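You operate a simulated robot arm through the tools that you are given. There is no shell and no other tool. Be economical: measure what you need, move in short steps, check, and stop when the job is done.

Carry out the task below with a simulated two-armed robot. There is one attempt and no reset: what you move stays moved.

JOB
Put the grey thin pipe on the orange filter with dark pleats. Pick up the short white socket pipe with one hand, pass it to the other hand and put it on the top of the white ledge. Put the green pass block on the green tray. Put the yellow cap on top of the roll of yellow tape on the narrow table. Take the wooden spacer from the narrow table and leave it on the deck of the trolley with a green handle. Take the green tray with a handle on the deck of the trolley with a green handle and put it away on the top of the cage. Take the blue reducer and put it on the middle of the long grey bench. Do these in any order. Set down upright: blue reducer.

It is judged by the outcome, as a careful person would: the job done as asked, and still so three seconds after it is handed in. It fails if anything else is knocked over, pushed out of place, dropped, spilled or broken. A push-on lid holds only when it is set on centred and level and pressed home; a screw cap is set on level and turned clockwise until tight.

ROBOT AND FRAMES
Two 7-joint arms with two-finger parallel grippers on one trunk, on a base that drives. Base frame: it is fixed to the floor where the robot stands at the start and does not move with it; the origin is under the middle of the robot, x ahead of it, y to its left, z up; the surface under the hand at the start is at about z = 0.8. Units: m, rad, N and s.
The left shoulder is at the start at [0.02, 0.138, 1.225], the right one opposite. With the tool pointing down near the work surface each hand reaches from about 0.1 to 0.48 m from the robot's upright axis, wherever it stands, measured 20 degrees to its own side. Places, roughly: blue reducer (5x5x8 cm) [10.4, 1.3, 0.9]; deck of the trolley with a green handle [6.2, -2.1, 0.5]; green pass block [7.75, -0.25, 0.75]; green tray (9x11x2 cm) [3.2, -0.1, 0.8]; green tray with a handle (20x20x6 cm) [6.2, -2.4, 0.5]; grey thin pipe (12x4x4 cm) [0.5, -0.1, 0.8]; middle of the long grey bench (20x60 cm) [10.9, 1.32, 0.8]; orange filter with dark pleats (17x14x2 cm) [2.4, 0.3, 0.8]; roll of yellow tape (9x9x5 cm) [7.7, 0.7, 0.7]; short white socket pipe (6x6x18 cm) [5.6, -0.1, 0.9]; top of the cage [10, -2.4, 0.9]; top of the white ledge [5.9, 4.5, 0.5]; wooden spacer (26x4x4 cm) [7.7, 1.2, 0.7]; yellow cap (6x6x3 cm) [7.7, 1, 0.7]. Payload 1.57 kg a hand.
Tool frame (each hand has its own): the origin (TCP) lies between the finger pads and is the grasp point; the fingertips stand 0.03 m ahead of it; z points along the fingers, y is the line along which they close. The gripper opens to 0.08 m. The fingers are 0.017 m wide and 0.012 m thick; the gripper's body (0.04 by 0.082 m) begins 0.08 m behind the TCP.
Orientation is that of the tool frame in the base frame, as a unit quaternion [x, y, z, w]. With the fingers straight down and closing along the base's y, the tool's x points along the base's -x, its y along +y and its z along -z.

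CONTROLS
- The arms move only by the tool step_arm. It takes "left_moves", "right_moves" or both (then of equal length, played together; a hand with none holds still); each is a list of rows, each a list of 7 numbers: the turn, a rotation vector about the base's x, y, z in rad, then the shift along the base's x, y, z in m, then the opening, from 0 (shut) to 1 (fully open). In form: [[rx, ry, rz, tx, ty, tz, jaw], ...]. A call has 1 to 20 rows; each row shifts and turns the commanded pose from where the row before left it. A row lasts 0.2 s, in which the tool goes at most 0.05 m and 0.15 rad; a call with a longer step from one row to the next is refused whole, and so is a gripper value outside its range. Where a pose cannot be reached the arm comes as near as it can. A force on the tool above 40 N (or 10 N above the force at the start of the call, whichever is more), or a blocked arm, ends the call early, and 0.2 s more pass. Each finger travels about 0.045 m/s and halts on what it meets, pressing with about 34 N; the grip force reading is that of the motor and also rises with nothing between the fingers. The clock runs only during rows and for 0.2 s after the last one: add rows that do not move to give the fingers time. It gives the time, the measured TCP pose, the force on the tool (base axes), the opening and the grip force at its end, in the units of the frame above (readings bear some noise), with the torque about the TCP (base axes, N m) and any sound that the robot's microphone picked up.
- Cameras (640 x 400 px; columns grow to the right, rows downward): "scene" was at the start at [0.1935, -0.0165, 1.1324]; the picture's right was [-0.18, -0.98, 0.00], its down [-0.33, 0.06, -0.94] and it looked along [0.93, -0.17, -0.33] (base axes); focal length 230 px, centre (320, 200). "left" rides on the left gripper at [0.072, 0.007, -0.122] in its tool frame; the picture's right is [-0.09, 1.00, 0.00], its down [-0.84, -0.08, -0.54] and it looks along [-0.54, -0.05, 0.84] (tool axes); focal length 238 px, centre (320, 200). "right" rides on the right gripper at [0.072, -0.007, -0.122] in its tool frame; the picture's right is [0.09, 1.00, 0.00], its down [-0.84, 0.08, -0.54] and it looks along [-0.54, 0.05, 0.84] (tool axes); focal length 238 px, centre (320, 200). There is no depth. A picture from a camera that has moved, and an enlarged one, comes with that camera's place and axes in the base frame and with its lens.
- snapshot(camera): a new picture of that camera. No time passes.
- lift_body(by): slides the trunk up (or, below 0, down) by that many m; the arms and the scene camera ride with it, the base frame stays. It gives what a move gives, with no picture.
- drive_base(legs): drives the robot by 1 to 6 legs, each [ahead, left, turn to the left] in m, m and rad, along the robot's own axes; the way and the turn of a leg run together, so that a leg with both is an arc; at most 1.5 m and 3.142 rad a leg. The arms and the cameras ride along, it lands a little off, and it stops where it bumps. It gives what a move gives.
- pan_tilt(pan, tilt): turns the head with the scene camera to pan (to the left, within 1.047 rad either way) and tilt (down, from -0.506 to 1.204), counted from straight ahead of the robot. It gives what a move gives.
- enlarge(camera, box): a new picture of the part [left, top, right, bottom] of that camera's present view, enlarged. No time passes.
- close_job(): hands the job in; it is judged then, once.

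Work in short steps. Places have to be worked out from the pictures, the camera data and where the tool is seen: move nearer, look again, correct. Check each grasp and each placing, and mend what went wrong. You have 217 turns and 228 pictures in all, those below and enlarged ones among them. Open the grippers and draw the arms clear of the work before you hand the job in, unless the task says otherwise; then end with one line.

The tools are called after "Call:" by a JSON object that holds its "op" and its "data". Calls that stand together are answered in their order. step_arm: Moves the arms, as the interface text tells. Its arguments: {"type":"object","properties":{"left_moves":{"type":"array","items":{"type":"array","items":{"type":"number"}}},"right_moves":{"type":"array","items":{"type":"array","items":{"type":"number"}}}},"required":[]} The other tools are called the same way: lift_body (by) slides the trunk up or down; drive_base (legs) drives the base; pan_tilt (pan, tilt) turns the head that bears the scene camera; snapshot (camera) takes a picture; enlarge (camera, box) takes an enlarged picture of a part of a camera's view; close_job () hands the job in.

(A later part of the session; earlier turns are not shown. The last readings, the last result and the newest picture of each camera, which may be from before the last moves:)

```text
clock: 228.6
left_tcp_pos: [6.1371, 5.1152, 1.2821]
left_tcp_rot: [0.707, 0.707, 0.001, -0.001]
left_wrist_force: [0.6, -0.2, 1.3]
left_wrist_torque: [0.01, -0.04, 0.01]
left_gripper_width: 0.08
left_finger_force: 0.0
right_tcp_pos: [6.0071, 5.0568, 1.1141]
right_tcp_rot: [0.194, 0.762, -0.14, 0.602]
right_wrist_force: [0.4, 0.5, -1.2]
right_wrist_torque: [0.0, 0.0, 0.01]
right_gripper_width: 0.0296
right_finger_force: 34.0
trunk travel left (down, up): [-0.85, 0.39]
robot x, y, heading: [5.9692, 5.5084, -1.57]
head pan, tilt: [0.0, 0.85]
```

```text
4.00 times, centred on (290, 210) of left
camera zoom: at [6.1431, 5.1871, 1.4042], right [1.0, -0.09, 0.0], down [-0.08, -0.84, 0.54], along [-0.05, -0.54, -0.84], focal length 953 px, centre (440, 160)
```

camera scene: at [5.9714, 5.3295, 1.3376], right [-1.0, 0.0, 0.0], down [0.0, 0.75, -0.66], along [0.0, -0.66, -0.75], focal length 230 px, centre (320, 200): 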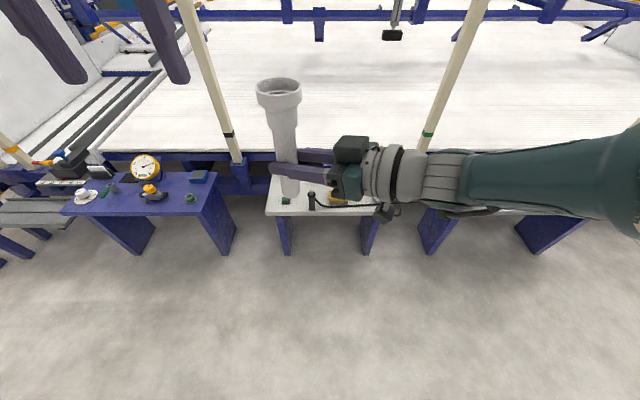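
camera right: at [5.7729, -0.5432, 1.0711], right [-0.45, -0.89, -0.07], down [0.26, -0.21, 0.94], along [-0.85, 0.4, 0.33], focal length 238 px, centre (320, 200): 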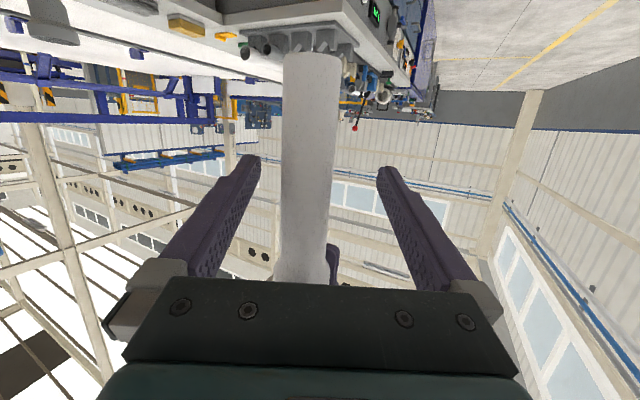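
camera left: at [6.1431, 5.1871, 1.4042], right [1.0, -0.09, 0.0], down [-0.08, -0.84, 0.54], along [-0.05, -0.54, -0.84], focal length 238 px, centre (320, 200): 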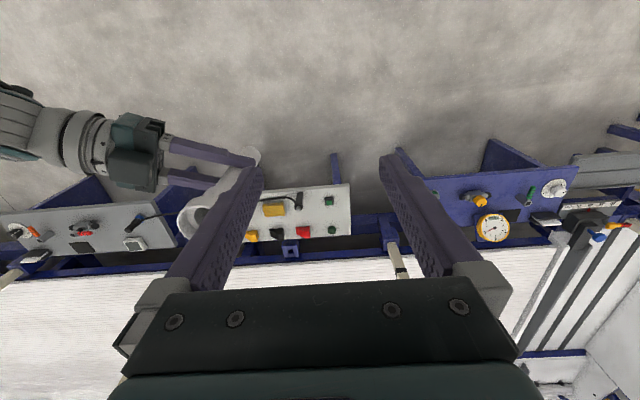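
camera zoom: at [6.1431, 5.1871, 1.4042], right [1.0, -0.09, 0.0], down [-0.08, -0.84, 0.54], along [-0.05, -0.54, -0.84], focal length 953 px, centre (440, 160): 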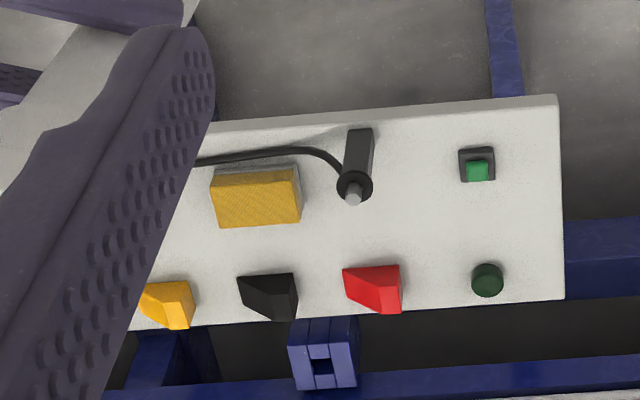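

The free spot I choose is near [6.13, 4.52] on the white ledge, between the small green items. To keep my wrist clear of the screwdriver, I'll approach at heading about −125°. First retract the left hand, then reposition.

Call:
{"op": "step_arm", "data": {"left_moves": [[0, 0, 0, 0, 0.04, 0.02, 0.5], [0, 0, 0, 0, 0.04, 0.02, 0.5], [0, 0, 0, 0, 0.04, 0.02, 0.5], [0, 0, 0, 0, 0.03, 0.0, 0.5]]}}

Call:
{"op": "drive_base", "data": {"legs": [[0.3, 0.564, 0], [0, 0, -0.611]]}}

Call:
{"op": "snapshot", "data": {"camera": "scene"}}

```text
clock: 229.6
left_tcp_pos: [6.1478, 5.2836, 1.3109]
left_tcp_rot: [0.704, 0.704, 0.091, -0.018]
left_wrist_force: [1.7, 1.1, 0.2]
left_wrist_torque: [0.02, -0.03, 0.01]
left_gripper_width: 0.0397
left_finger_force: 0.2
right_tcp_pos: [6.0085, 5.0566, 1.114]
right_tcp_rot: [0.194, 0.761, -0.14, 0.603]
right_wrist_force: [-0.5, 0.8, -0.6]
right_wrist_torque: [-0.01, 0.01, 0.0]
right_gripper_width: 0.0297
right_finger_force: 34.4
trunk travel left (down, up): [-0.85, 0.39]
robot x, y, heading: [5.9715, 5.5076, -1.567]
head pan, tilt: [0.0, 0.85]
stopped in row 4 (left hand): the arm was blocked; the commanded pose is now the measured one
```

```text
clock: 234.8
left_tcp_pos: [6.5435, 4.9133, 1.3116]
left_tcp_rot: [0.885, 0.457, 0.092, 0.011]
left_wrist_force: [-0.2, -0.1, -0.5]
left_wrist_torque: [0.01, 0.02, 0.02]
left_gripper_width: 0.0399
left_finger_force: 0.0
right_tcp_pos: [6.2954, 4.8086, 1.1143]
right_tcp_rot: [0.416, 0.667, -0.316, 0.531]
right_wrist_force: [-0.3, 0.4, -1.2]
right_wrist_torque: [0.04, 0.01, -0.01]
right_gripper_width: 0.0296
right_finger_force: 33.6
trunk travel left (down, up): [-0.85, 0.39]
robot x, y, heading: [6.5245, 5.2008, -2.19]
head pan, tilt: [0.0, 0.85]
```

```text
148 pictures are left
camera scene: at [6.4245, 5.0548, 1.3375], right [-0.81, 0.58, 0.0], down [0.44, 0.61, -0.66], along [-0.38, -0.54, -0.75], focal length 230 px, centre (320, 200)
```

scene: 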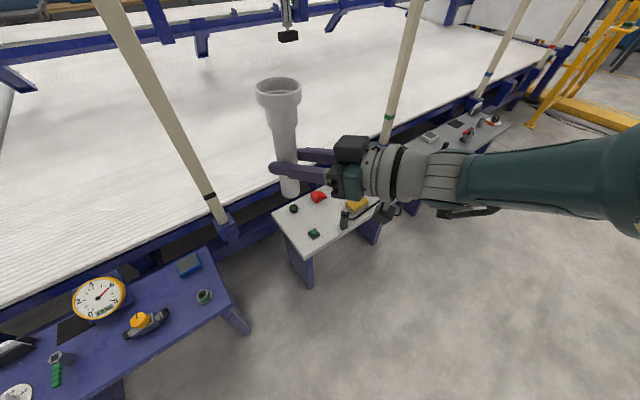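

Ledge surface is at z≈0.49 and the free gap midpoint is [6.134, 4.512]. I lower the trunk and drive the pipe over it.

Call:
{"op": "lift_body", "data": {"by": -0.48}}

Call:
{"op": "drive_base", "data": {"legs": [[0.25, 0.034, 0]]}}

Call:
{"op": "snapshot", "data": {"camera": "scene"}}

Call:
{"op": "snapshot", "data": {"camera": "right"}}

```text
refused: -0.48 is not a number from -0.4 to 0.4
```

```text
clock: 236.7
left_tcp_pos: [6.4187, 4.688, 1.3113]
left_tcp_rot: [0.885, 0.455, 0.093, 0.011]
left_wrist_force: [-0.1, 0.4, -0.2]
left_wrist_torque: [0.05, -0.02, 0.02]
left_gripper_width: 0.0398
left_finger_force: 0.2
right_tcp_pos: [6.1741, 4.5854, 1.1134]
right_tcp_rot: [0.417, 0.666, -0.317, 0.531]
right_wrist_force: [-0.6, 0.3, -1.5]
right_wrist_torque: [0.01, 0.01, -0.05]
right_gripper_width: 0.0299
right_finger_force: 34.4
trunk travel left (down, up): [-0.85, 0.39]
robot x, y, heading: [6.4061, 4.9728, -2.191]
head pan, tilt: [0.0, 0.85]
```

```text
147 pictures are left
camera scene: at [6.3027, 4.8296, 1.3375], right [-0.81, 0.58, 0.0], down [0.44, 0.61, -0.66], along [-0.39, -0.54, -0.75], focal length 230 px, centre (320, 200)
```

scene: 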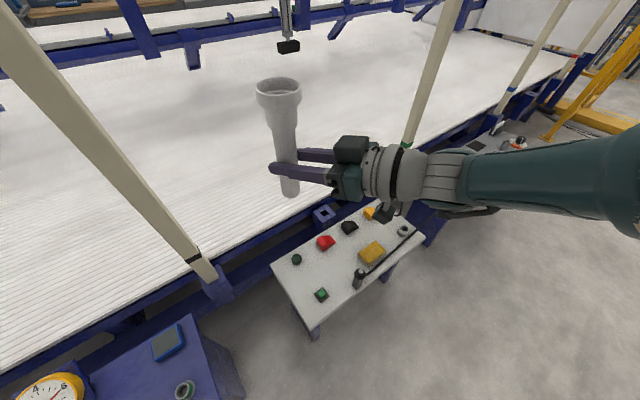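

```text
146 pictures are left
camera right: at [6.1074, 4.7029, 1.0728], right [0.88, 0.47, -0.07], down [-0.1, 0.32, 0.94], along [0.46, -0.82, 0.33], focal length 238 px, centre (320, 200)
```

right: 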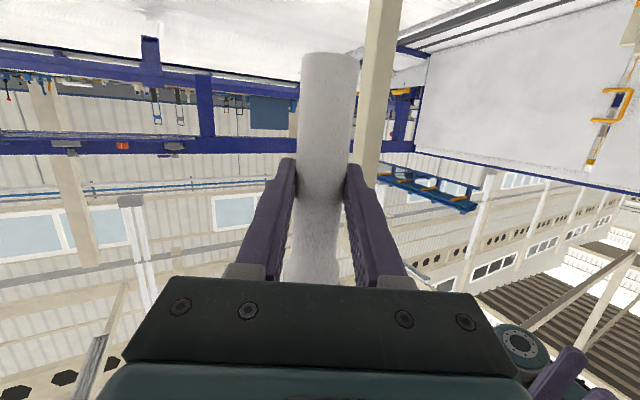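

Lift is limited to 0.4 per call. The gap's midpoint is reconfirmed at [6.13, 4.515]; I drive the last 8 cm at height, then lower.

Call:
{"op": "drive_base", "data": {"legs": [[0.082, 0.0, 0]]}}

Call:
{"op": "lift_body", "data": {"by": -0.4}}

Call:
{"op": "snapshot", "data": {"camera": "scene"}}

Call:
{"op": "snapshot", "data": {"camera": "right"}}

```text
clock: 237.8
left_tcp_pos: [6.3719, 4.6223, 1.3103]
left_tcp_rot: [0.886, 0.455, 0.094, 0.01]
left_wrist_force: [-0.2, 0.7, -1.0]
left_wrist_torque: [-0.02, -0.01, 0.03]
left_gripper_width: 0.0398
left_finger_force: 0.1
right_tcp_pos: [6.1272, 4.519, 1.114]
right_tcp_rot: [0.417, 0.667, -0.316, 0.531]
right_wrist_force: [0.6, -0.4, -0.6]
right_wrist_torque: [-0.01, 0.01, -0.02]
right_gripper_width: 0.0299
right_finger_force: 34.1
trunk travel left (down, up): [-0.85, 0.39]
robot x, y, heading: [6.3562, 4.906, -2.192]
head pan, tilt: [0.0, 0.85]
```

```text
clock: 241.6
left_tcp_pos: [6.3736, 4.6225, 0.9116]
left_tcp_rot: [0.885, 0.455, 0.093, 0.011]
left_wrist_force: [0.1, -1.1, -0.5]
left_wrist_torque: [0.01, 0.02, 0.0]
left_gripper_width: 0.0399
left_finger_force: 0.0
right_tcp_pos: [6.127, 4.5188, 0.7142]
right_tcp_rot: [0.418, 0.667, -0.316, 0.53]
right_wrist_force: [0.6, 0.4, 0.5]
right_wrist_torque: [0.02, 0.02, -0.01]
right_gripper_width: 0.0302
right_finger_force: 33.7
trunk travel left (down, up): [-0.45, 0.79]
robot x, y, heading: [6.3608, 4.91, -2.199]
head pan, tilt: [0.0, 0.85]
```

```text
145 pictures are left
camera scene: at [6.2555, 4.7635, 0.9376], right [-0.81, 0.58, 0.0], down [0.44, 0.61, -0.66], along [-0.39, -0.54, -0.75], focal length 230 px, centre (320, 200)
```

scene: 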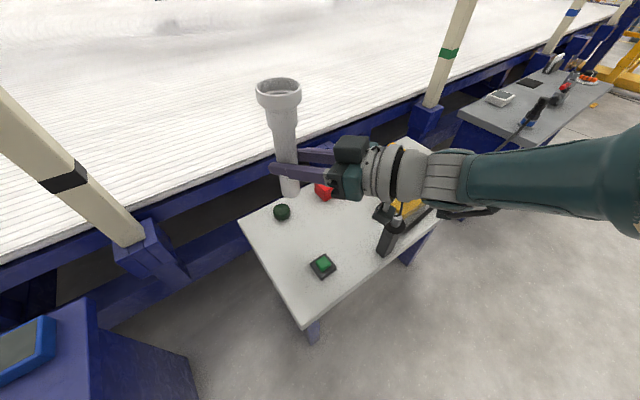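

```text
144 pictures are left
camera right: at [6.0604, 4.6367, 0.6727], right [0.88, 0.47, -0.07], down [-0.1, 0.32, 0.94], along [0.46, -0.82, 0.33], focal length 238 px, centre (320, 200)
```

right: 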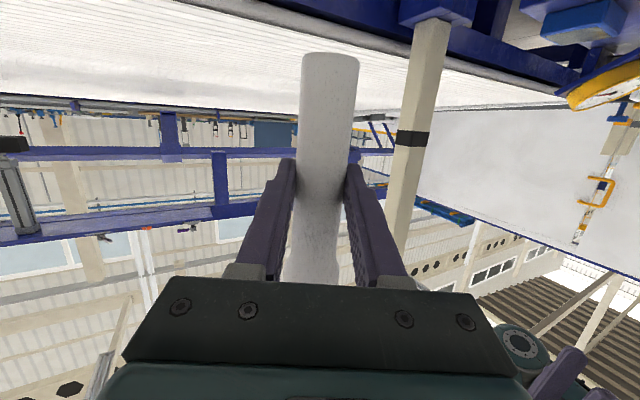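

Aligned over the gap. Lower further and look.

Call:
{"op": "lift_body", "data": {"by": -0.115}}

Call:
{"op": "snapshot", "data": {"camera": "scene"}}

Call:
{"op": "snapshot", "data": {"camera": "right"}}

```text
clock: 243.1
left_tcp_pos: [6.3727, 4.623, 0.7971]
left_tcp_rot: [0.885, 0.456, 0.093, 0.011]
left_wrist_force: [0.5, 0.0, 0.4]
left_wrist_torque: [0.04, -0.02, 0.03]
left_gripper_width: 0.0399
left_finger_force: 0.1
right_tcp_pos: [6.1266, 4.5188, 0.5992]
right_tcp_rot: [0.418, 0.667, -0.316, 0.53]
right_wrist_force: [0.0, -0.1, -0.3]
right_wrist_torque: [-0.02, 0.0, 0.01]
right_gripper_width: 0.0298
right_finger_force: 34.4
trunk travel left (down, up): [-0.335, 0.905]
robot x, y, heading: [6.3581, 4.9101, -2.193]
head pan, tilt: [0.0, 0.85]
```

```text
143 pictures are left
camera scene: at [6.2555, 4.7635, 0.8226], right [-0.81, 0.58, 0.0], down [0.44, 0.61, -0.66], along [-0.39, -0.54, -0.75], focal length 230 px, centre (320, 200)
```

scene: 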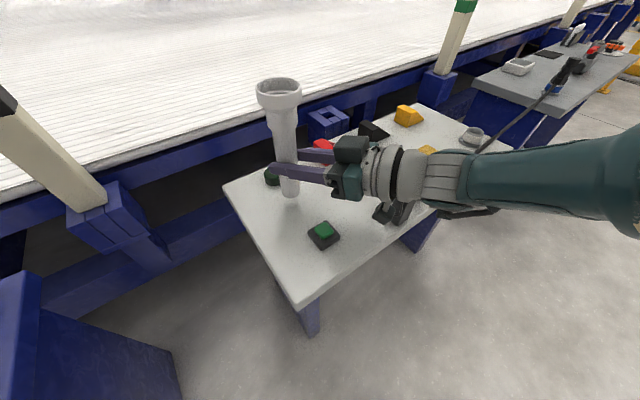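

```text
142 pictures are left
camera right: at [6.0604, 4.6366, 0.5577], right [0.88, 0.47, -0.07], down [-0.1, 0.32, 0.94], along [0.46, -0.82, 0.33], focal length 238 px, centre (320, 200)
```

right: 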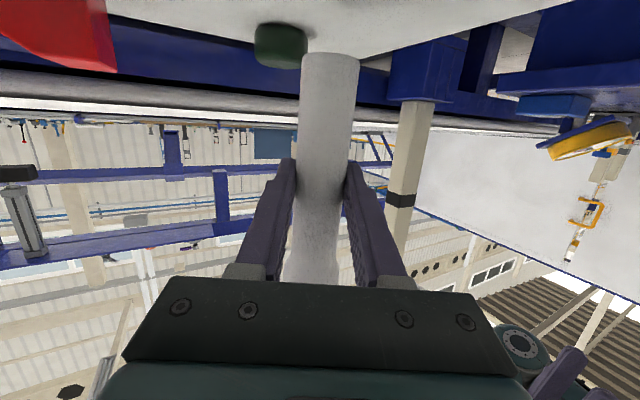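

Call:
{"op": "enlarge", "data": {"camera": "scene", "box": [220, 130, 440, 270]}}

```text
2.86 times, centred on (330, 200) of scene
camera zoom: at [6.2555, 4.7635, 0.8226], right [-0.81, 0.58, 0.0], down [0.44, 0.61, -0.66], along [-0.39, -0.54, -0.75], focal length 658 px, centre (291, 200)
```

zoom: 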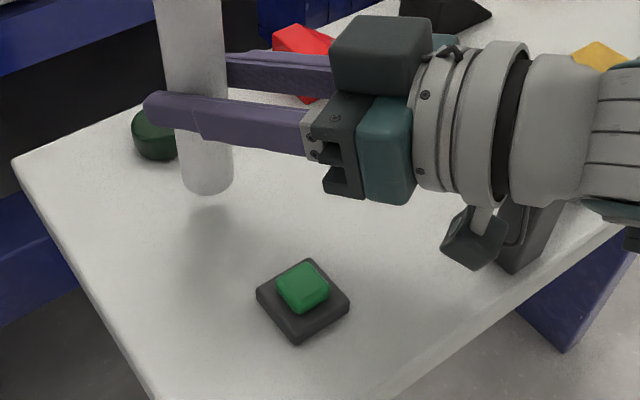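

The wrist camera would descend close to the screwdriver handle; I shift ~1.2 cm in +x for clearance, then lower.

Call:
{"op": "drive_base", "data": {"legs": [[-0.007, 0.012, 0]]}}

Call:
{"op": "lift_body", "data": {"by": -0.015}}

Call:
{"op": "enlarge", "data": {"camera": "scene", "box": [220, 130, 440, 270]}}

```text
clock: 243.8
left_tcp_pos: [6.3856, 4.6204, 0.7957]
left_tcp_rot: [0.885, 0.455, 0.093, 0.011]
left_wrist_force: [-0.3, 0.7, 0.4]
left_wrist_torque: [0.0, 0.02, -0.02]
left_gripper_width: 0.04
left_finger_force: 0.0
right_tcp_pos: [6.1396, 4.5167, 0.5998]
right_tcp_rot: [0.417, 0.667, -0.316, 0.53]
right_wrist_force: [-0.6, -0.3, -0.2]
right_wrist_torque: [-0.02, -0.02, 0.01]
right_gripper_width: 0.0299
right_finger_force: 34.3
trunk travel left (down, up): [-0.335, 0.905]
robot x, y, heading: [6.3711, 4.9046, -2.19]
head pan, tilt: [0.0, 0.85]
```

```text
clock: 244.4
left_tcp_pos: [6.3862, 4.6205, 0.7799]
left_tcp_rot: [0.885, 0.456, 0.093, 0.011]
left_wrist_force: [-0.4, 0.0, 0.1]
left_wrist_torque: [0.01, 0.0, -0.01]
left_gripper_width: 0.0402
left_finger_force: 0.1
right_tcp_pos: [6.1389, 4.5181, 0.5844]
right_tcp_rot: [0.418, 0.667, -0.316, 0.53]
right_wrist_force: [0.6, 0.3, -1.3]
right_wrist_torque: [0.0, 0.02, 0.04]
right_gripper_width: 0.0298
right_finger_force: 34.2
trunk travel left (down, up): [-0.32, 0.92]
robot x, y, heading: [6.3716, 4.902, -2.196]
head pan, tilt: [0.0, 0.85]
```

```text
2.86 times, centred on (330, 200) of scene
camera zoom: at [6.2692, 4.7621, 0.8075], right [-0.81, 0.58, 0.0], down [0.44, 0.61, -0.66], along [-0.39, -0.54, -0.75], focal length 658 px, centre (291, 200)
```

zoom: 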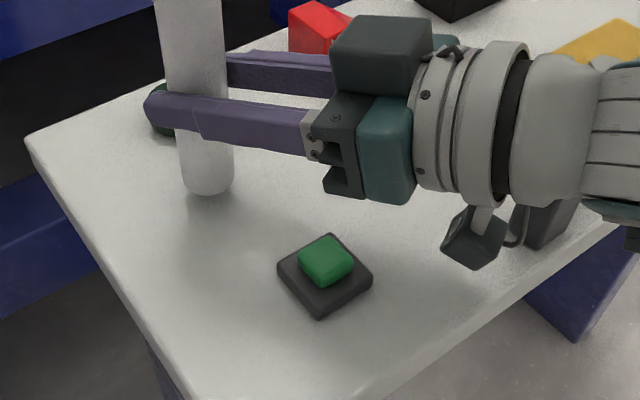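

Now small arm steps down, watching the force.

Call:
{"op": "step_arm", "data": {"right_moves": [[0, 0, 0, 0, 0, -0.003, 0], [0, 0, 0, 0, 0, -0.003, 0], [0, 0, 0, 0, 0, 0, 0]]}}

Call:
{"op": "step_arm", "data": {"right_moves": [[0, 0, 0, 0, 0, -0.003, 0], [0, 0, 0, 0, 0, 0, 0]]}}

Call:
{"op": "step_arm", "data": {"right_moves": [[0, 0, 0, 0, 0, -0.003, 0], [0, 0, 0, 0, 0, 0, 0]]}}

Call:
{"op": "enlarge", "data": {"camera": "scene", "box": [220, 130, 440, 270]}}

```text
clock: 245.2
left_tcp_pos: [6.3857, 4.6194, 0.7815]
left_tcp_rot: [0.885, 0.455, 0.094, 0.01]
left_wrist_force: [0.1, -0.1, 1.0]
left_wrist_torque: [0.0, 0.01, -0.01]
left_gripper_width: 0.04
left_finger_force: 0.0
right_tcp_pos: [6.1414, 4.5186, 0.5829]
right_tcp_rot: [0.418, 0.667, -0.316, 0.53]
right_wrist_force: [0.2, 0.2, -0.6]
right_wrist_torque: [0.01, 0.0, 0.03]
right_gripper_width: 0.0299
right_finger_force: 33.6
right hand out of reach, approached as far as the arm can: row 2
trunk travel left (down, up): [-0.32, 0.92]
robot x, y, heading: [6.373, 4.9042, -2.196]
head pan, tilt: [0.0, 0.85]
```

```text
clock: 245.8
left_tcp_pos: [6.3871, 4.6204, 0.7813]
left_tcp_rot: [0.885, 0.455, 0.094, 0.011]
left_wrist_force: [0.6, 0.2, -0.3]
left_wrist_torque: [0.0, 0.01, 0.0]
left_gripper_width: 0.0399
left_finger_force: 0.1
right_tcp_pos: [6.1418, 4.5197, 0.5826]
right_tcp_rot: [0.417, 0.667, -0.316, 0.531]
right_wrist_force: [-0.9, 0.6, -1.5]
right_wrist_torque: [0.03, -0.01, 0.0]
right_gripper_width: 0.0298
right_finger_force: 34.1
trunk travel left (down, up): [-0.32, 0.92]
robot x, y, heading: [6.3687, 4.906, -2.194]
head pan, tilt: [0.0, 0.85]
```

```text
clock: 246.4
left_tcp_pos: [6.3853, 4.6203, 0.7819]
left_tcp_rot: [0.885, 0.456, 0.093, 0.011]
left_wrist_force: [-0.1, -0.1, 0.3]
left_wrist_torque: [-0.01, -0.03, 0.03]
left_gripper_width: 0.0399
left_finger_force: 0.0
right_tcp_pos: [6.1418, 4.5195, 0.5784]
right_tcp_rot: [0.419, 0.666, -0.317, 0.53]
right_wrist_force: [-0.3, 0.2, -1.1]
right_wrist_torque: [0.03, -0.03, -0.04]
right_gripper_width: 0.0297
right_finger_force: 34.2
right hand out of reach, approached as far as the arm can: row 1
trunk travel left (down, up): [-0.32, 0.92]
robot x, y, heading: [6.3719, 4.9099, -2.192]
head pan, tilt: [0.0, 0.85]
```

```text
2.86 times, centred on (330, 200) of scene
camera zoom: at [6.2692, 4.7622, 0.8075], right [-0.81, 0.58, 0.0], down [0.44, 0.61, -0.66], along [-0.39, -0.54, -0.75], focal length 658 px, centre (291, 200)
```

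zoom: 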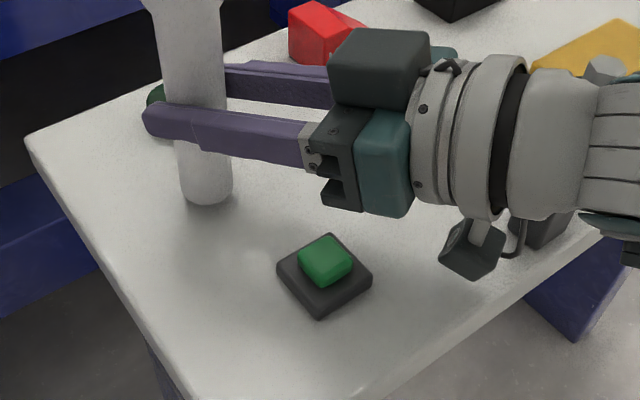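

The arm is at its limit here; I use trunk steps of a few mm.

Call:
{"op": "lift_body", "data": {"by": -0.005}}

Call:
{"op": "lift_body", "data": {"by": -0.003}}

Call:
{"op": "enlarge", "data": {"camera": "scene", "box": [220, 130, 440, 270]}}

```text
clock: 247.0
left_tcp_pos: [6.3865, 4.6203, 0.7767]
left_tcp_rot: [0.885, 0.455, 0.093, 0.01]
left_wrist_force: [0.5, 0.3, -0.5]
left_wrist_torque: [0.0, -0.03, 0.05]
left_gripper_width: 0.04
left_finger_force: 0.1
right_tcp_pos: [6.1438, 4.5207, 0.5755]
right_tcp_rot: [0.418, 0.668, -0.315, 0.529]
right_wrist_force: [0.2, -1.0, -1.1]
right_wrist_torque: [0.01, -0.01, 0.0]
right_gripper_width: 0.03
right_finger_force: 33.8
trunk travel left (down, up): [-0.315, 0.925]
robot x, y, heading: [6.3722, 4.9066, -2.194]
head pan, tilt: [0.0, 0.85]
```

```text
clock: 247.5
left_tcp_pos: [6.3869, 4.6219, 0.7715]
left_tcp_rot: [0.885, 0.456, 0.093, 0.01]
left_wrist_force: [0.3, -0.8, 1.1]
left_wrist_torque: [0.01, -0.03, 0.0]
left_gripper_width: 0.0399
left_finger_force: 0.0
right_tcp_pos: [6.1429, 4.5206, 0.5721]
right_tcp_rot: [0.418, 0.667, -0.316, 0.53]
right_wrist_force: [-0.7, 0.3, -1.0]
right_wrist_torque: [0.04, 0.01, -0.01]
right_gripper_width: 0.03
right_finger_force: 34.1
trunk travel left (down, up): [-0.312, 0.928]
robot x, y, heading: [6.3738, 4.902, -2.192]
head pan, tilt: [0.0, 0.85]
```

```text
2.86 times, centred on (330, 200) of scene
camera zoom: at [6.2692, 4.7622, 0.7995], right [-0.81, 0.58, 0.0], down [0.44, 0.61, -0.66], along [-0.39, -0.54, -0.75], focal length 658 px, centre (291, 200)
```

zoom: 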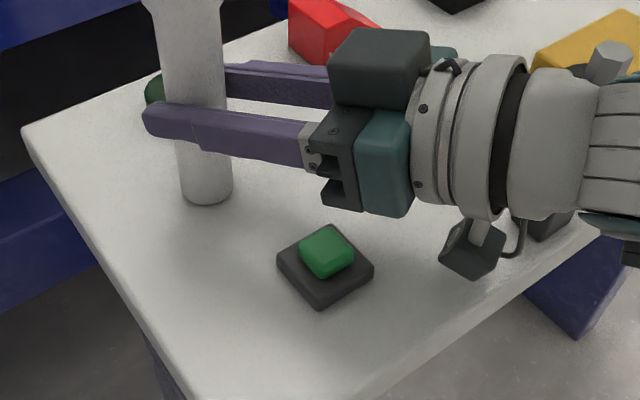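

Pipe bottom looks ~1–2 cm above the ledge. Continue.

Call:
{"op": "lift_body", "data": {"by": -0.006}}

Call:
{"op": "lift_body", "data": {"by": -0.004}}

Call:
{"op": "enlarge", "data": {"camera": "scene", "box": [220, 130, 440, 270]}}

```text
clock: 248.1
left_tcp_pos: [6.3854, 4.6203, 0.7666]
left_tcp_rot: [0.886, 0.455, 0.092, 0.011]
left_wrist_force: [-0.1, -0.5, -0.5]
left_wrist_torque: [-0.02, -0.01, -0.03]
left_gripper_width: 0.0399
left_finger_force: 0.1
right_tcp_pos: [6.1428, 4.5181, 0.5705]
right_tcp_rot: [0.414, 0.665, -0.317, 0.535]
right_wrist_force: [1.2, 7.4, 31.2]
right_wrist_torque: [0.0, 0.03, 0.03]
right_gripper_width: 0.03
right_finger_force: 34.3
trunk travel left (down, up): [-0.306, 0.934]
robot x, y, heading: [6.3713, 4.9058, -2.195]
head pan, tilt: [0.0, 0.85]
```

```text
clock: 248.6
left_tcp_pos: [6.3861, 4.6188, 0.7639]
left_tcp_rot: [0.886, 0.455, 0.092, 0.011]
left_wrist_force: [-0.4, -0.4, -0.3]
left_wrist_torque: [0.01, 0.0, 0.0]
left_gripper_width: 0.0399
left_finger_force: 0.0
right_tcp_pos: [6.1439, 4.5167, 0.5657]
right_tcp_rot: [0.414, 0.665, -0.317, 0.535]
right_wrist_force: [3.3, 3.8, 32.6]
right_wrist_torque: [-0.41, -0.26, 0.04]
right_gripper_width: 0.0301
right_finger_force: 34.2
trunk travel left (down, up): [-0.302, 0.938]
robot x, y, heading: [6.3722, 4.9043, -2.197]
head pan, tilt: [0.0, 0.85]
```

```text
2.86 times, centred on (330, 200) of scene
camera zoom: at [6.2685, 4.7601, 0.7899], right [-0.81, 0.58, 0.0], down [0.44, 0.61, -0.66], along [-0.39, -0.54, -0.75], focal length 658 px, centre (291, 200)
```

zoom: 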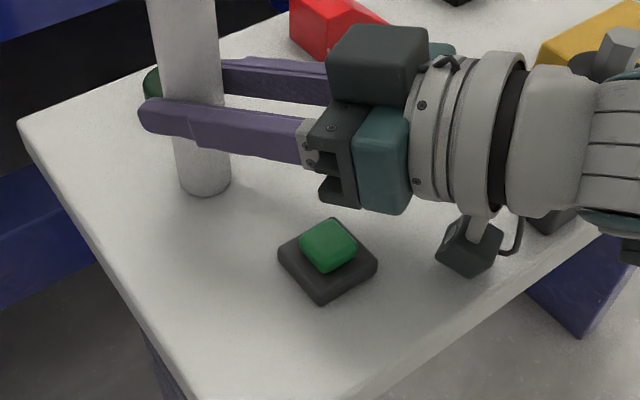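

Contact at 32 N. I relieve by raising slightly and check the pipe's uprightness.

Call:
{"op": "lift_body", "data": {"by": 0.006}}

Call:
{"op": "snapshot", "data": {"camera": "scene"}}

Call:
{"op": "snapshot", "data": {"camera": "right"}}

Call:
{"op": "snapshot", "data": {"camera": "left"}}

```text
clock: 249.1
left_tcp_pos: [6.3856, 4.6203, 0.7687]
left_tcp_rot: [0.886, 0.455, 0.093, 0.011]
left_wrist_force: [-0.4, 0.9, 0.3]
left_wrist_torque: [-0.01, 0.02, -0.02]
left_gripper_width: 0.0399
left_finger_force: 0.2
right_tcp_pos: [6.1414, 4.5189, 0.5665]
right_tcp_rot: [0.419, 0.667, -0.317, 0.528]
right_wrist_force: [-0.5, -0.2, 5.4]
right_wrist_torque: [-0.15, -0.05, 0.0]
right_gripper_width: 0.0295
right_finger_force: 34.2
trunk travel left (down, up): [-0.308, 0.932]
robot x, y, heading: [6.3684, 4.9074, -2.193]
head pan, tilt: [0.0, 0.85]
```

```text
136 pictures are left
camera scene: at [6.2688, 4.7615, 0.7954], right [-0.81, 0.58, 0.0], down [0.44, 0.61, -0.66], along [-0.39, -0.54, -0.75], focal length 230 px, centre (320, 200)
```

scene: 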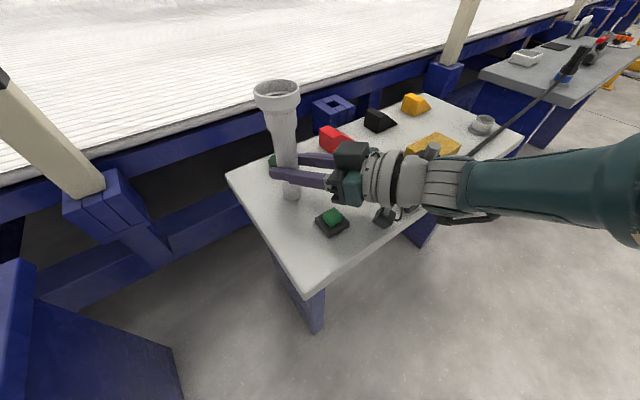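

```text
135 pictures are left
camera right: at [6.0757, 4.6387, 0.5256], right [0.88, 0.47, -0.07], down [-0.09, 0.32, 0.94], along [0.46, -0.83, 0.32], focal length 238 px, centre (320, 200)
```

right: 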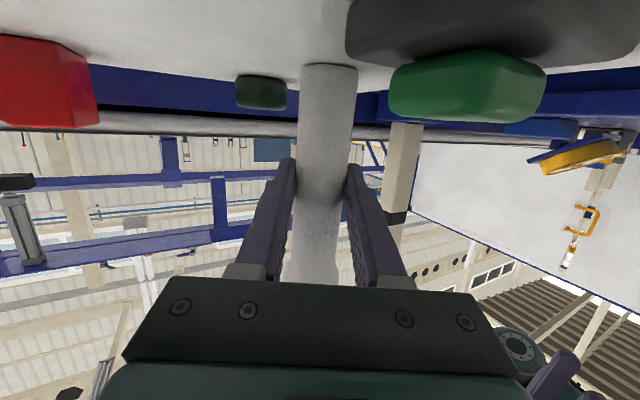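

```text
134 pictures are left
camera left: at [6.4106, 4.6665, 0.9004], right [0.75, -0.66, 0.09], down [-0.63, -0.67, 0.4], along [-0.2, -0.35, -0.91], focal length 238 px, centre (320, 200)
```

left: 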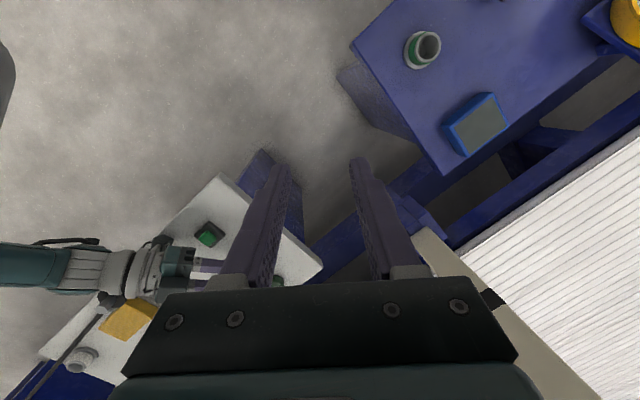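

The pipe stands plumb on the ledge. Open the right fingers, then retract along the finger axis.

Call:
{"op": "step_arm", "data": {"right_moves": [[0, 0, 0, 0, 0, 0, 0.45], [0, 0, 0, 0, 0, 0, 0.6], [0, 0, 0, 0, 0, 0, 0.8], [0, 0, 0, 0, 0, 0, 1], [0, 0, 0, 0, 0, 0, 1], [0, 0, 0, 0, 0, 0, 1]]}}

Call:
{"op": "snapshot", "data": {"camera": "right"}}

```text
clock: 250.5
left_tcp_pos: [6.3859, 4.6212, 0.7673]
left_tcp_rot: [0.885, 0.456, 0.093, 0.01]
left_wrist_force: [-0.3, -0.3, -0.5]
left_wrist_torque: [0.01, -0.01, 0.0]
left_gripper_width: 0.0398
left_finger_force: 0.1
right_tcp_pos: [6.1436, 4.5195, 0.5687]
right_tcp_rot: [0.418, 0.667, -0.316, 0.53]
right_wrist_force: [0.7, 0.2, -0.2]
right_wrist_torque: [0.01, 0.0, -0.01]
right_gripper_width: 0.08
right_finger_force: 0.0
trunk travel left (down, up): [-0.308, 0.932]
robot x, y, heading: [6.3698, 4.9069, -2.195]
head pan, tilt: [0.0, 0.85]
```

```text
133 pictures are left
camera right: at [6.0769, 4.6379, 0.5269], right [0.88, 0.47, -0.07], down [-0.1, 0.32, 0.94], along [0.46, -0.82, 0.33], focal length 238 px, centre (320, 200)
```

right: 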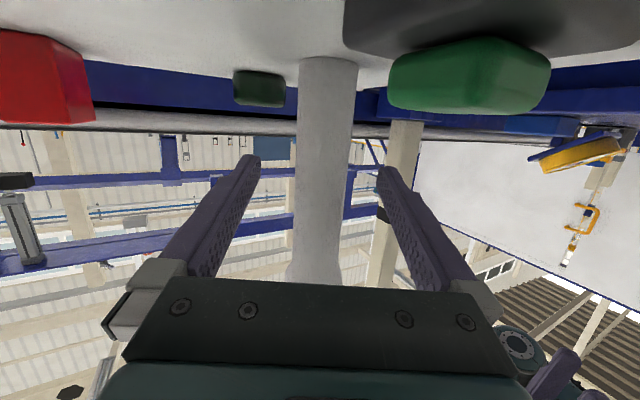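

It stands free. I raise 3 cm (ring still well above the fingers), then retract along the finger axis.

Call:
{"op": "lift_body", "data": {"by": 0.03}}

Call:
{"op": "step_arm", "data": {"right_moves": [[0, 0, 0, -0.0145, 0.0275, 0.007, 1], [0, 0, 0, -0.0145, 0.0275, 0.007, 1], [0, 0, 0, -0.0145, 0.0275, 0.007, 1], [0, 0, 0, -0.0145, 0.0275, 0.007, 1], [0, 0, 0, 0, 0, 0, 1]]}}

Call:
{"op": "snapshot", "data": {"camera": "right"}}

Call:
{"op": "snapshot", "data": {"camera": "scene"}}

```text
clock: 251.3
left_tcp_pos: [6.3856, 4.6208, 0.7984]
left_tcp_rot: [0.886, 0.455, 0.092, 0.01]
left_wrist_force: [-0.3, -0.4, 0.2]
left_wrist_torque: [0.0, 0.01, -0.01]
left_gripper_width: 0.0398
left_finger_force: 0.1
right_tcp_pos: [6.1439, 4.5201, 0.5984]
right_tcp_rot: [0.417, 0.667, -0.316, 0.53]
right_wrist_force: [0.3, -0.2, 0.4]
right_wrist_torque: [0.0, -0.05, -0.01]
right_gripper_width: 0.0799
right_finger_force: 0.0
trunk travel left (down, up): [-0.338, 0.902]
robot x, y, heading: [6.3676, 4.9062, -2.199]
head pan, tilt: [0.0, 0.85]
```

```text
clock: 252.1
left_tcp_pos: [6.3881, 4.6211, 0.7995]
left_tcp_rot: [0.885, 0.456, 0.092, 0.011]
left_wrist_force: [0.1, 0.3, -0.3]
left_wrist_torque: [-0.02, -0.06, -0.02]
left_gripper_width: 0.0397
left_finger_force: 0.0
right_tcp_pos: [6.1078, 4.5628, 0.5929]
right_tcp_rot: [0.404, 0.665, -0.31, 0.547]
right_wrist_force: [18.9, 0.0, 6.9]
right_wrist_torque: [0.63, 0.71, -1.67]
right_gripper_width: 0.0801
right_finger_force: 0.0
right hand out of reach, approached as far as the arm can: row 1, 2, 3
trunk travel left (down, up): [-0.338, 0.902]
robot x, y, heading: [6.3691, 4.9078, -2.191]
head pan, tilt: [0.0, 0.85]
stopped in row 3 (right hand): the force on the tool passed its limit at 52 N (the readings are from after the stop); the commanded pose is now the measured one
```

```text
132 pictures are left
camera right: at [6.0383, 4.6772, 0.5478], right [0.86, 0.5, -0.06], down [-0.13, 0.34, 0.93], along [0.49, -0.8, 0.35], focal length 238 px, centre (320, 200)
```

right: 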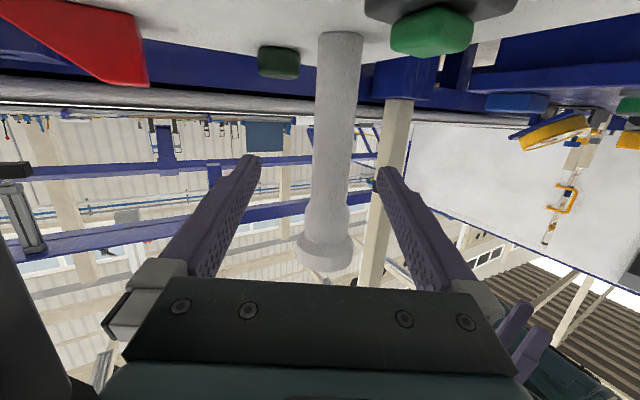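

```text
131 pictures are left
camera scene: at [6.2719, 4.7615, 0.8254], right [-0.81, 0.58, 0.0], down [0.44, 0.61, -0.66], along [-0.38, -0.54, -0.75], focal length 230 px, centre (320, 200)
```

scene: 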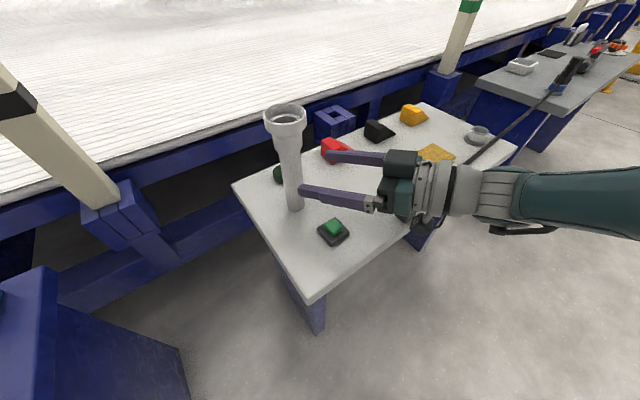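

Something (likely the black handle on the ledge) pushes the wrist camera sideways. I relieve toward +x slightly and check closely.

Call:
{"op": "step_arm", "data": {"right_moves": [[0, 0, 0, 0.008, 0.0, 0.0, 1], [0, 0, 0, 0, 0, 0, 1]]}}

Call:
{"op": "enlarge", "data": {"camera": "scene", "box": [340, 130, 500, 270]}}

```text
clock: 252.7
left_tcp_pos: [6.3878, 4.6211, 0.7999]
left_tcp_rot: [0.885, 0.456, 0.093, 0.011]
left_wrist_force: [-0.2, -0.1, 0.1]
left_wrist_torque: [0.0, 0.0, 0.0]
left_gripper_width: 0.04
left_finger_force: 0.1
right_tcp_pos: [6.1075, 4.5621, 0.5927]
right_tcp_rot: [0.405, 0.665, -0.314, 0.543]
right_wrist_force: [12.0, 8.5, 33.1]
right_wrist_torque: [2.6, 3.01, -1.67]
right_gripper_width: 0.08
right_finger_force: 0.1
trunk travel left (down, up): [-0.338, 0.902]
robot x, y, heading: [6.3735, 4.9043, -2.194]
head pan, tilt: [0.0, 0.85]
```

```text
2.86 times, centred on (420, 200) of scene
camera zoom: at [6.2703, 4.7624, 0.8259], right [-0.81, 0.58, 0.0], down [0.44, 0.61, -0.66], along [-0.38, -0.54, -0.75], focal length 658 px, centre (34, 200)
```

zoom: 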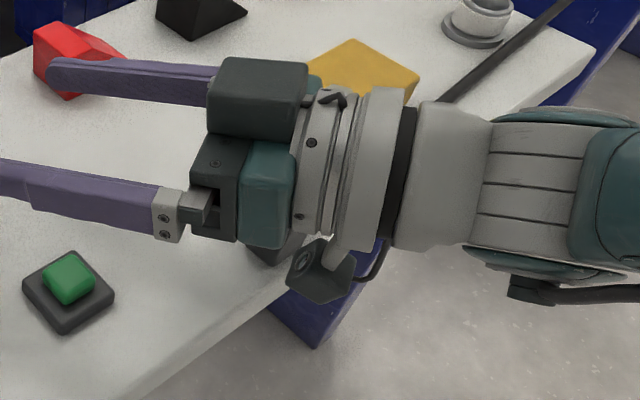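

The hand seems to rest on the handle (upward force). I raise the trunk straight up.

Call:
{"op": "lift_body", "data": {"by": 0.05}}

Call:
{"op": "snapshot", "data": {"camera": "scene"}}

Call:
{"op": "snapshot", "data": {"camera": "right"}}

```text
clock: 253.6
left_tcp_pos: [6.3868, 4.6207, 0.8488]
left_tcp_rot: [0.885, 0.456, 0.093, 0.01]
left_wrist_force: [-0.6, -0.3, -0.1]
left_wrist_torque: [0.02, 0.01, -0.02]
left_gripper_width: 0.04
left_finger_force: 0.2
right_tcp_pos: [6.1063, 4.563, 0.6412]
right_tcp_rot: [0.407, 0.665, -0.313, 0.542]
right_wrist_force: [-0.1, 0.5, 0.3]
right_wrist_torque: [-0.01, -0.04, 0.0]
right_gripper_width: 0.08
right_finger_force: 0.0
trunk travel left (down, up): [-0.388, 0.852]
robot x, y, heading: [6.3664, 4.9047, -2.194]
head pan, tilt: [0.0, 0.85]
```

```text
129 pictures are left
camera scene: at [6.2697, 4.762, 0.8755], right [-0.81, 0.58, 0.0], down [0.44, 0.61, -0.66], along [-0.38, -0.54, -0.75], focal length 230 px, centre (320, 200)
```

scene: 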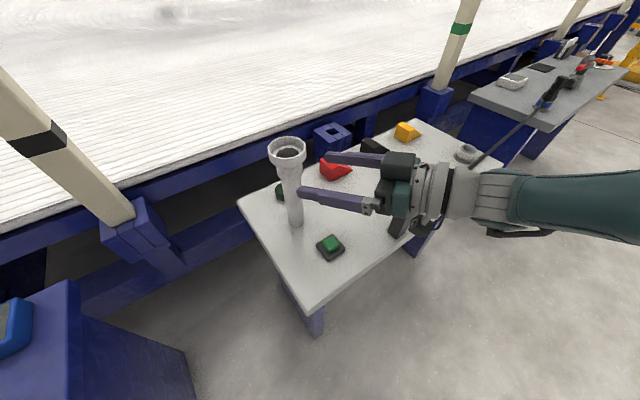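

```text
128 pictures are left
camera right: at [6.0377, 4.6781, 0.5961], right [0.87, 0.49, -0.07], down [-0.12, 0.33, 0.94], along [0.48, -0.81, 0.35], focal length 238 px, centre (320, 200)
```

right: 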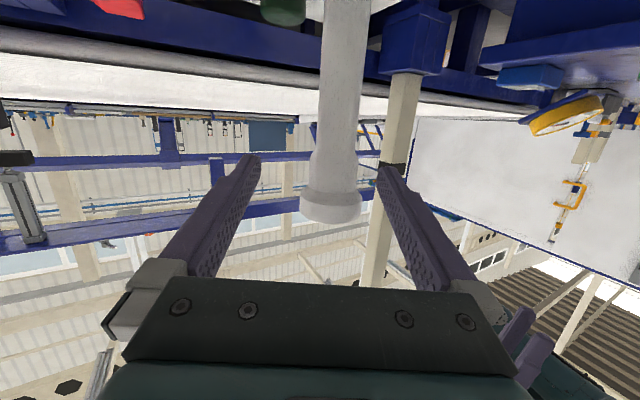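

Free again, and the pipe still stands. Raise well above the ring, then back off and inspect.

Call:
{"op": "lift_body", "data": {"by": 0.25}}

Call:
{"op": "drive_base", "data": {"legs": [[-0.35, 0, 0]]}}

Call:
{"op": "snapshot", "data": {"camera": "scene"}}

```text
clock: 256.2
left_tcp_pos: [6.3866, 4.6194, 1.0986]
left_tcp_rot: [0.885, 0.456, 0.093, 0.01]
left_wrist_force: [-0.3, 0.1, -0.4]
left_wrist_torque: [-0.03, -0.02, 0.01]
left_gripper_width: 0.0402
left_finger_force: 0.1
right_tcp_pos: [6.1062, 4.5631, 0.8895]
right_tcp_rot: [0.406, 0.665, -0.313, 0.542]
right_wrist_force: [-0.8, 0.8, 0.2]
right_wrist_torque: [-0.02, 0.02, -0.02]
right_gripper_width: 0.0799
right_finger_force: 0.1
trunk travel left (down, up): [-0.638, 0.602]
robot x, y, heading: [6.3711, 4.9102, -2.196]
head pan, tilt: [0.0, 0.85]
```

```text
clock: 258.4
left_tcp_pos: [6.5882, 4.9005, 1.0991]
left_tcp_rot: [0.886, 0.455, 0.093, 0.011]
left_wrist_force: [0.0, -0.4, 0.3]
left_wrist_torque: [0.03, 0.01, 0.0]
left_gripper_width: 0.04
left_finger_force: 0.0
right_tcp_pos: [6.3083, 4.8439, 0.8911]
right_tcp_rot: [0.408, 0.665, -0.314, 0.542]
right_wrist_force: [-0.2, -0.5, -0.1]
right_wrist_torque: [-0.01, 0.0, -0.01]
right_gripper_width: 0.0802
right_finger_force: 0.1
trunk travel left (down, up): [-0.638, 0.602]
robot x, y, heading: [6.5747, 5.1858, -2.198]
head pan, tilt: [0.0, 0.85]
```

```text
127 pictures are left
camera scene: at [6.4708, 5.0425, 1.1255], right [-0.81, 0.58, 0.0], down [0.44, 0.61, -0.66], along [-0.39, -0.54, -0.75], focal length 230 px, centre (320, 200)
```

scene: 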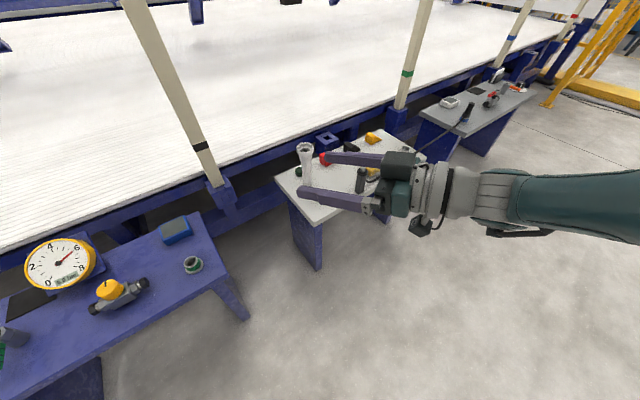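

Let me first bring the right hand back to fingers-down (undo yaw, then pitch), away from the ledge.

Call:
{"op": "drive_base", "data": {"legs": [[-0.3, 0, 0]]}}

Call:
{"op": "step_arm", "data": {"right_moves": [[0, 0, -0.136, -0.017, 0.0125, 0, 1], [0, 0, -0.136, -0.017, 0.0125, 0, 1], [0, 0, -0.136, -0.017, 0.0125, 0, 1], [0, 0, -0.136, -0.017, 0.0125, 0, 1], [0, 0, -0.136, -0.017, 0.0125, 0, 1], [0, 0, -0.136, -0.017, 0.0125, 0, 1], [0, 0, -0.136, -0.017, 0.0125, 0, 1], [0, 0, -0.136, -0.017, 0.0125, 0, 1], [0.116, -0.084, 0, 0, 0, 0.0, 1], [0.116, -0.084, 0, 0, 0, 0.0, 1], [0.116, -0.084, 0, 0, 0, 0, 1], [0.116, -0.084, 0, 0, 0, 0, 1], [0.116, -0.084, 0, 0, 0, 0, 1], [0.116, -0.084, 0, 0, 0, 0, 1], [0.116, -0.084, 0, 0, 0, 0, 1], [0.116, -0.084, 0, 0, 0, 0, 1], [0.116, -0.084, 0, 0, 0, 0, 1], [0, 0, 0, 0, 0, 0, 1]]}}

Call:
{"op": "pan_tilt", "data": {"pan": 0.0, "tilt": 0.65}}

Call:
{"op": "enlarge", "data": {"camera": "scene", "box": [250, 100, 450, 240]}}

```text
clock: 260.5
left_tcp_pos: [6.7623, 5.1441, 1.0996]
left_tcp_rot: [0.887, 0.453, 0.093, 0.011]
left_wrist_force: [0.1, 0.5, -0.5]
left_wrist_torque: [-0.02, 0.01, -0.03]
left_gripper_width: 0.0403
left_finger_force: 0.0
right_tcp_pos: [6.4804, 5.087, 0.8902]
right_tcp_rot: [0.41, 0.663, -0.316, 0.541]
right_wrist_force: [0.2, 0.9, 0.5]
right_wrist_torque: [0.01, 0.03, 0.02]
right_gripper_width: 0.0801
right_finger_force: 0.0
trunk travel left (down, up): [-0.638, 0.602]
robot x, y, heading: [6.7464, 5.4309, -2.201]
head pan, tilt: [0.0, 0.85]
```

```text
clock: 264.3
left_tcp_pos: [6.7633, 5.1437, 1.0993]
left_tcp_rot: [0.887, 0.452, 0.093, 0.011]
left_wrist_force: [-0.8, -0.2, -1.3]
left_wrist_torque: [0.02, 0.01, -0.01]
left_gripper_width: 0.0401
left_finger_force: 0.1
right_tcp_pos: [6.3003, 5.1205, 0.8227]
right_tcp_rot: [0.828, 0.446, -0.266, 0.211]
right_wrist_force: [0.5, 0.0, 0.5]
right_wrist_torque: [0.02, -0.05, -0.01]
right_gripper_width: 0.0801
right_finger_force: 0.1
right hand out of reach, approached as far as the arm can: row 1, 2, 3, 4, 5, 6, 7, 8, 9, 10, 11, 12, 13, 14, 15, 16, 17
trunk travel left (down, up): [-0.638, 0.602]
robot x, y, heading: [6.7503, 5.4314, -2.201]
head pan, tilt: [0.0, 0.85]
```

```text
clock: 265.0
left_tcp_pos: [6.7621, 5.1453, 1.0984]
left_tcp_rot: [0.887, 0.452, 0.094, 0.01]
left_wrist_force: [-0.4, -0.2, 0.3]
left_wrist_torque: [0.0, -0.02, -0.01]
left_gripper_width: 0.0398
left_finger_force: 0.0
right_tcp_pos: [6.2996, 5.1212, 0.8243]
right_tcp_rot: [0.828, 0.446, -0.267, 0.211]
right_wrist_force: [0.0, 0.0, -0.4]
right_wrist_torque: [0.03, 0.04, 0.0]
right_gripper_width: 0.08
right_finger_force: 0.0
trunk travel left (down, up): [-0.638, 0.602]
robot x, y, heading: [6.7523, 5.4339, -2.201]
head pan, tilt: [0.0, 0.649]
```

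```text
2.86 times, centred on (350, 170) of scene
camera zoom: at [6.641, 5.2793, 1.1421], right [-0.81, 0.59, 0.0], down [0.36, 0.49, -0.8], along [-0.47, -0.64, -0.61], focal length 658 px, centre (234, 286)
```

zoom: 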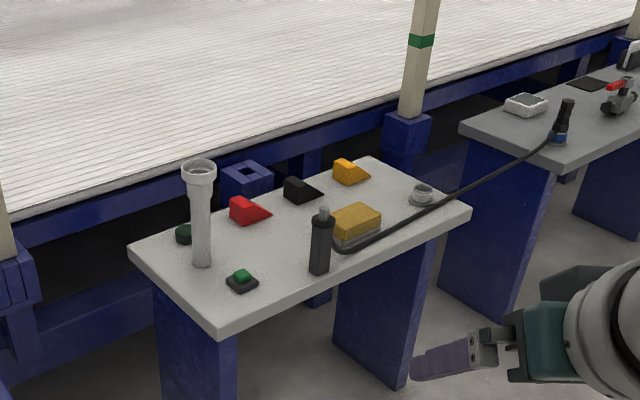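

The pipe stands upright on the ledge and nothing else moved. Now I finish turning the right hand fingers-down while pulling it in.

Call:
{"op": "step_arm", "data": {"right_moves": [[0, 0, 0, 0.024, 0.032, 0.02, 1], [0, 0, 0, 0.024, 0.032, 0.02, 1], [0, 0, 0, 0.024, 0.032, 0.02, 1], [0.126, -0.058, -0.009, 0, 0, 0.01, 1], [0.126, -0.058, -0.009, 0, 0, 0.01, 1], [0.126, -0.058, -0.009, 0, 0, 0.01, 1], [0.126, -0.058, -0.009, 0, 0, 0, 1], [0.126, -0.058, -0.009, 0, 0, 0, 1], [0, 0, 0, 0, 0, 0, 1]]}}

```text
clock: 267.0
left_tcp_pos: [6.7607, 5.1449, 1.0983]
left_tcp_rot: [0.887, 0.452, 0.092, 0.011]
left_wrist_force: [-0.4, 0.5, -0.2]
left_wrist_torque: [-0.02, 0.0, -0.01]
left_gripper_width: 0.0401
left_finger_force: 0.0
right_tcp_pos: [6.3728, 5.216, 0.9125]
right_tcp_rot: [0.891, 0.455, 0.0, 0.0]
right_wrist_force: [0.1, -0.9, -0.1]
right_wrist_torque: [0.0, -0.01, 0.04]
right_gripper_width: 0.0799
right_finger_force: 0.0
trunk travel left (down, up): [-0.638, 0.602]
robot x, y, heading: [6.7495, 5.427, -2.201]
head pan, tilt: [0.0, 0.649]
```

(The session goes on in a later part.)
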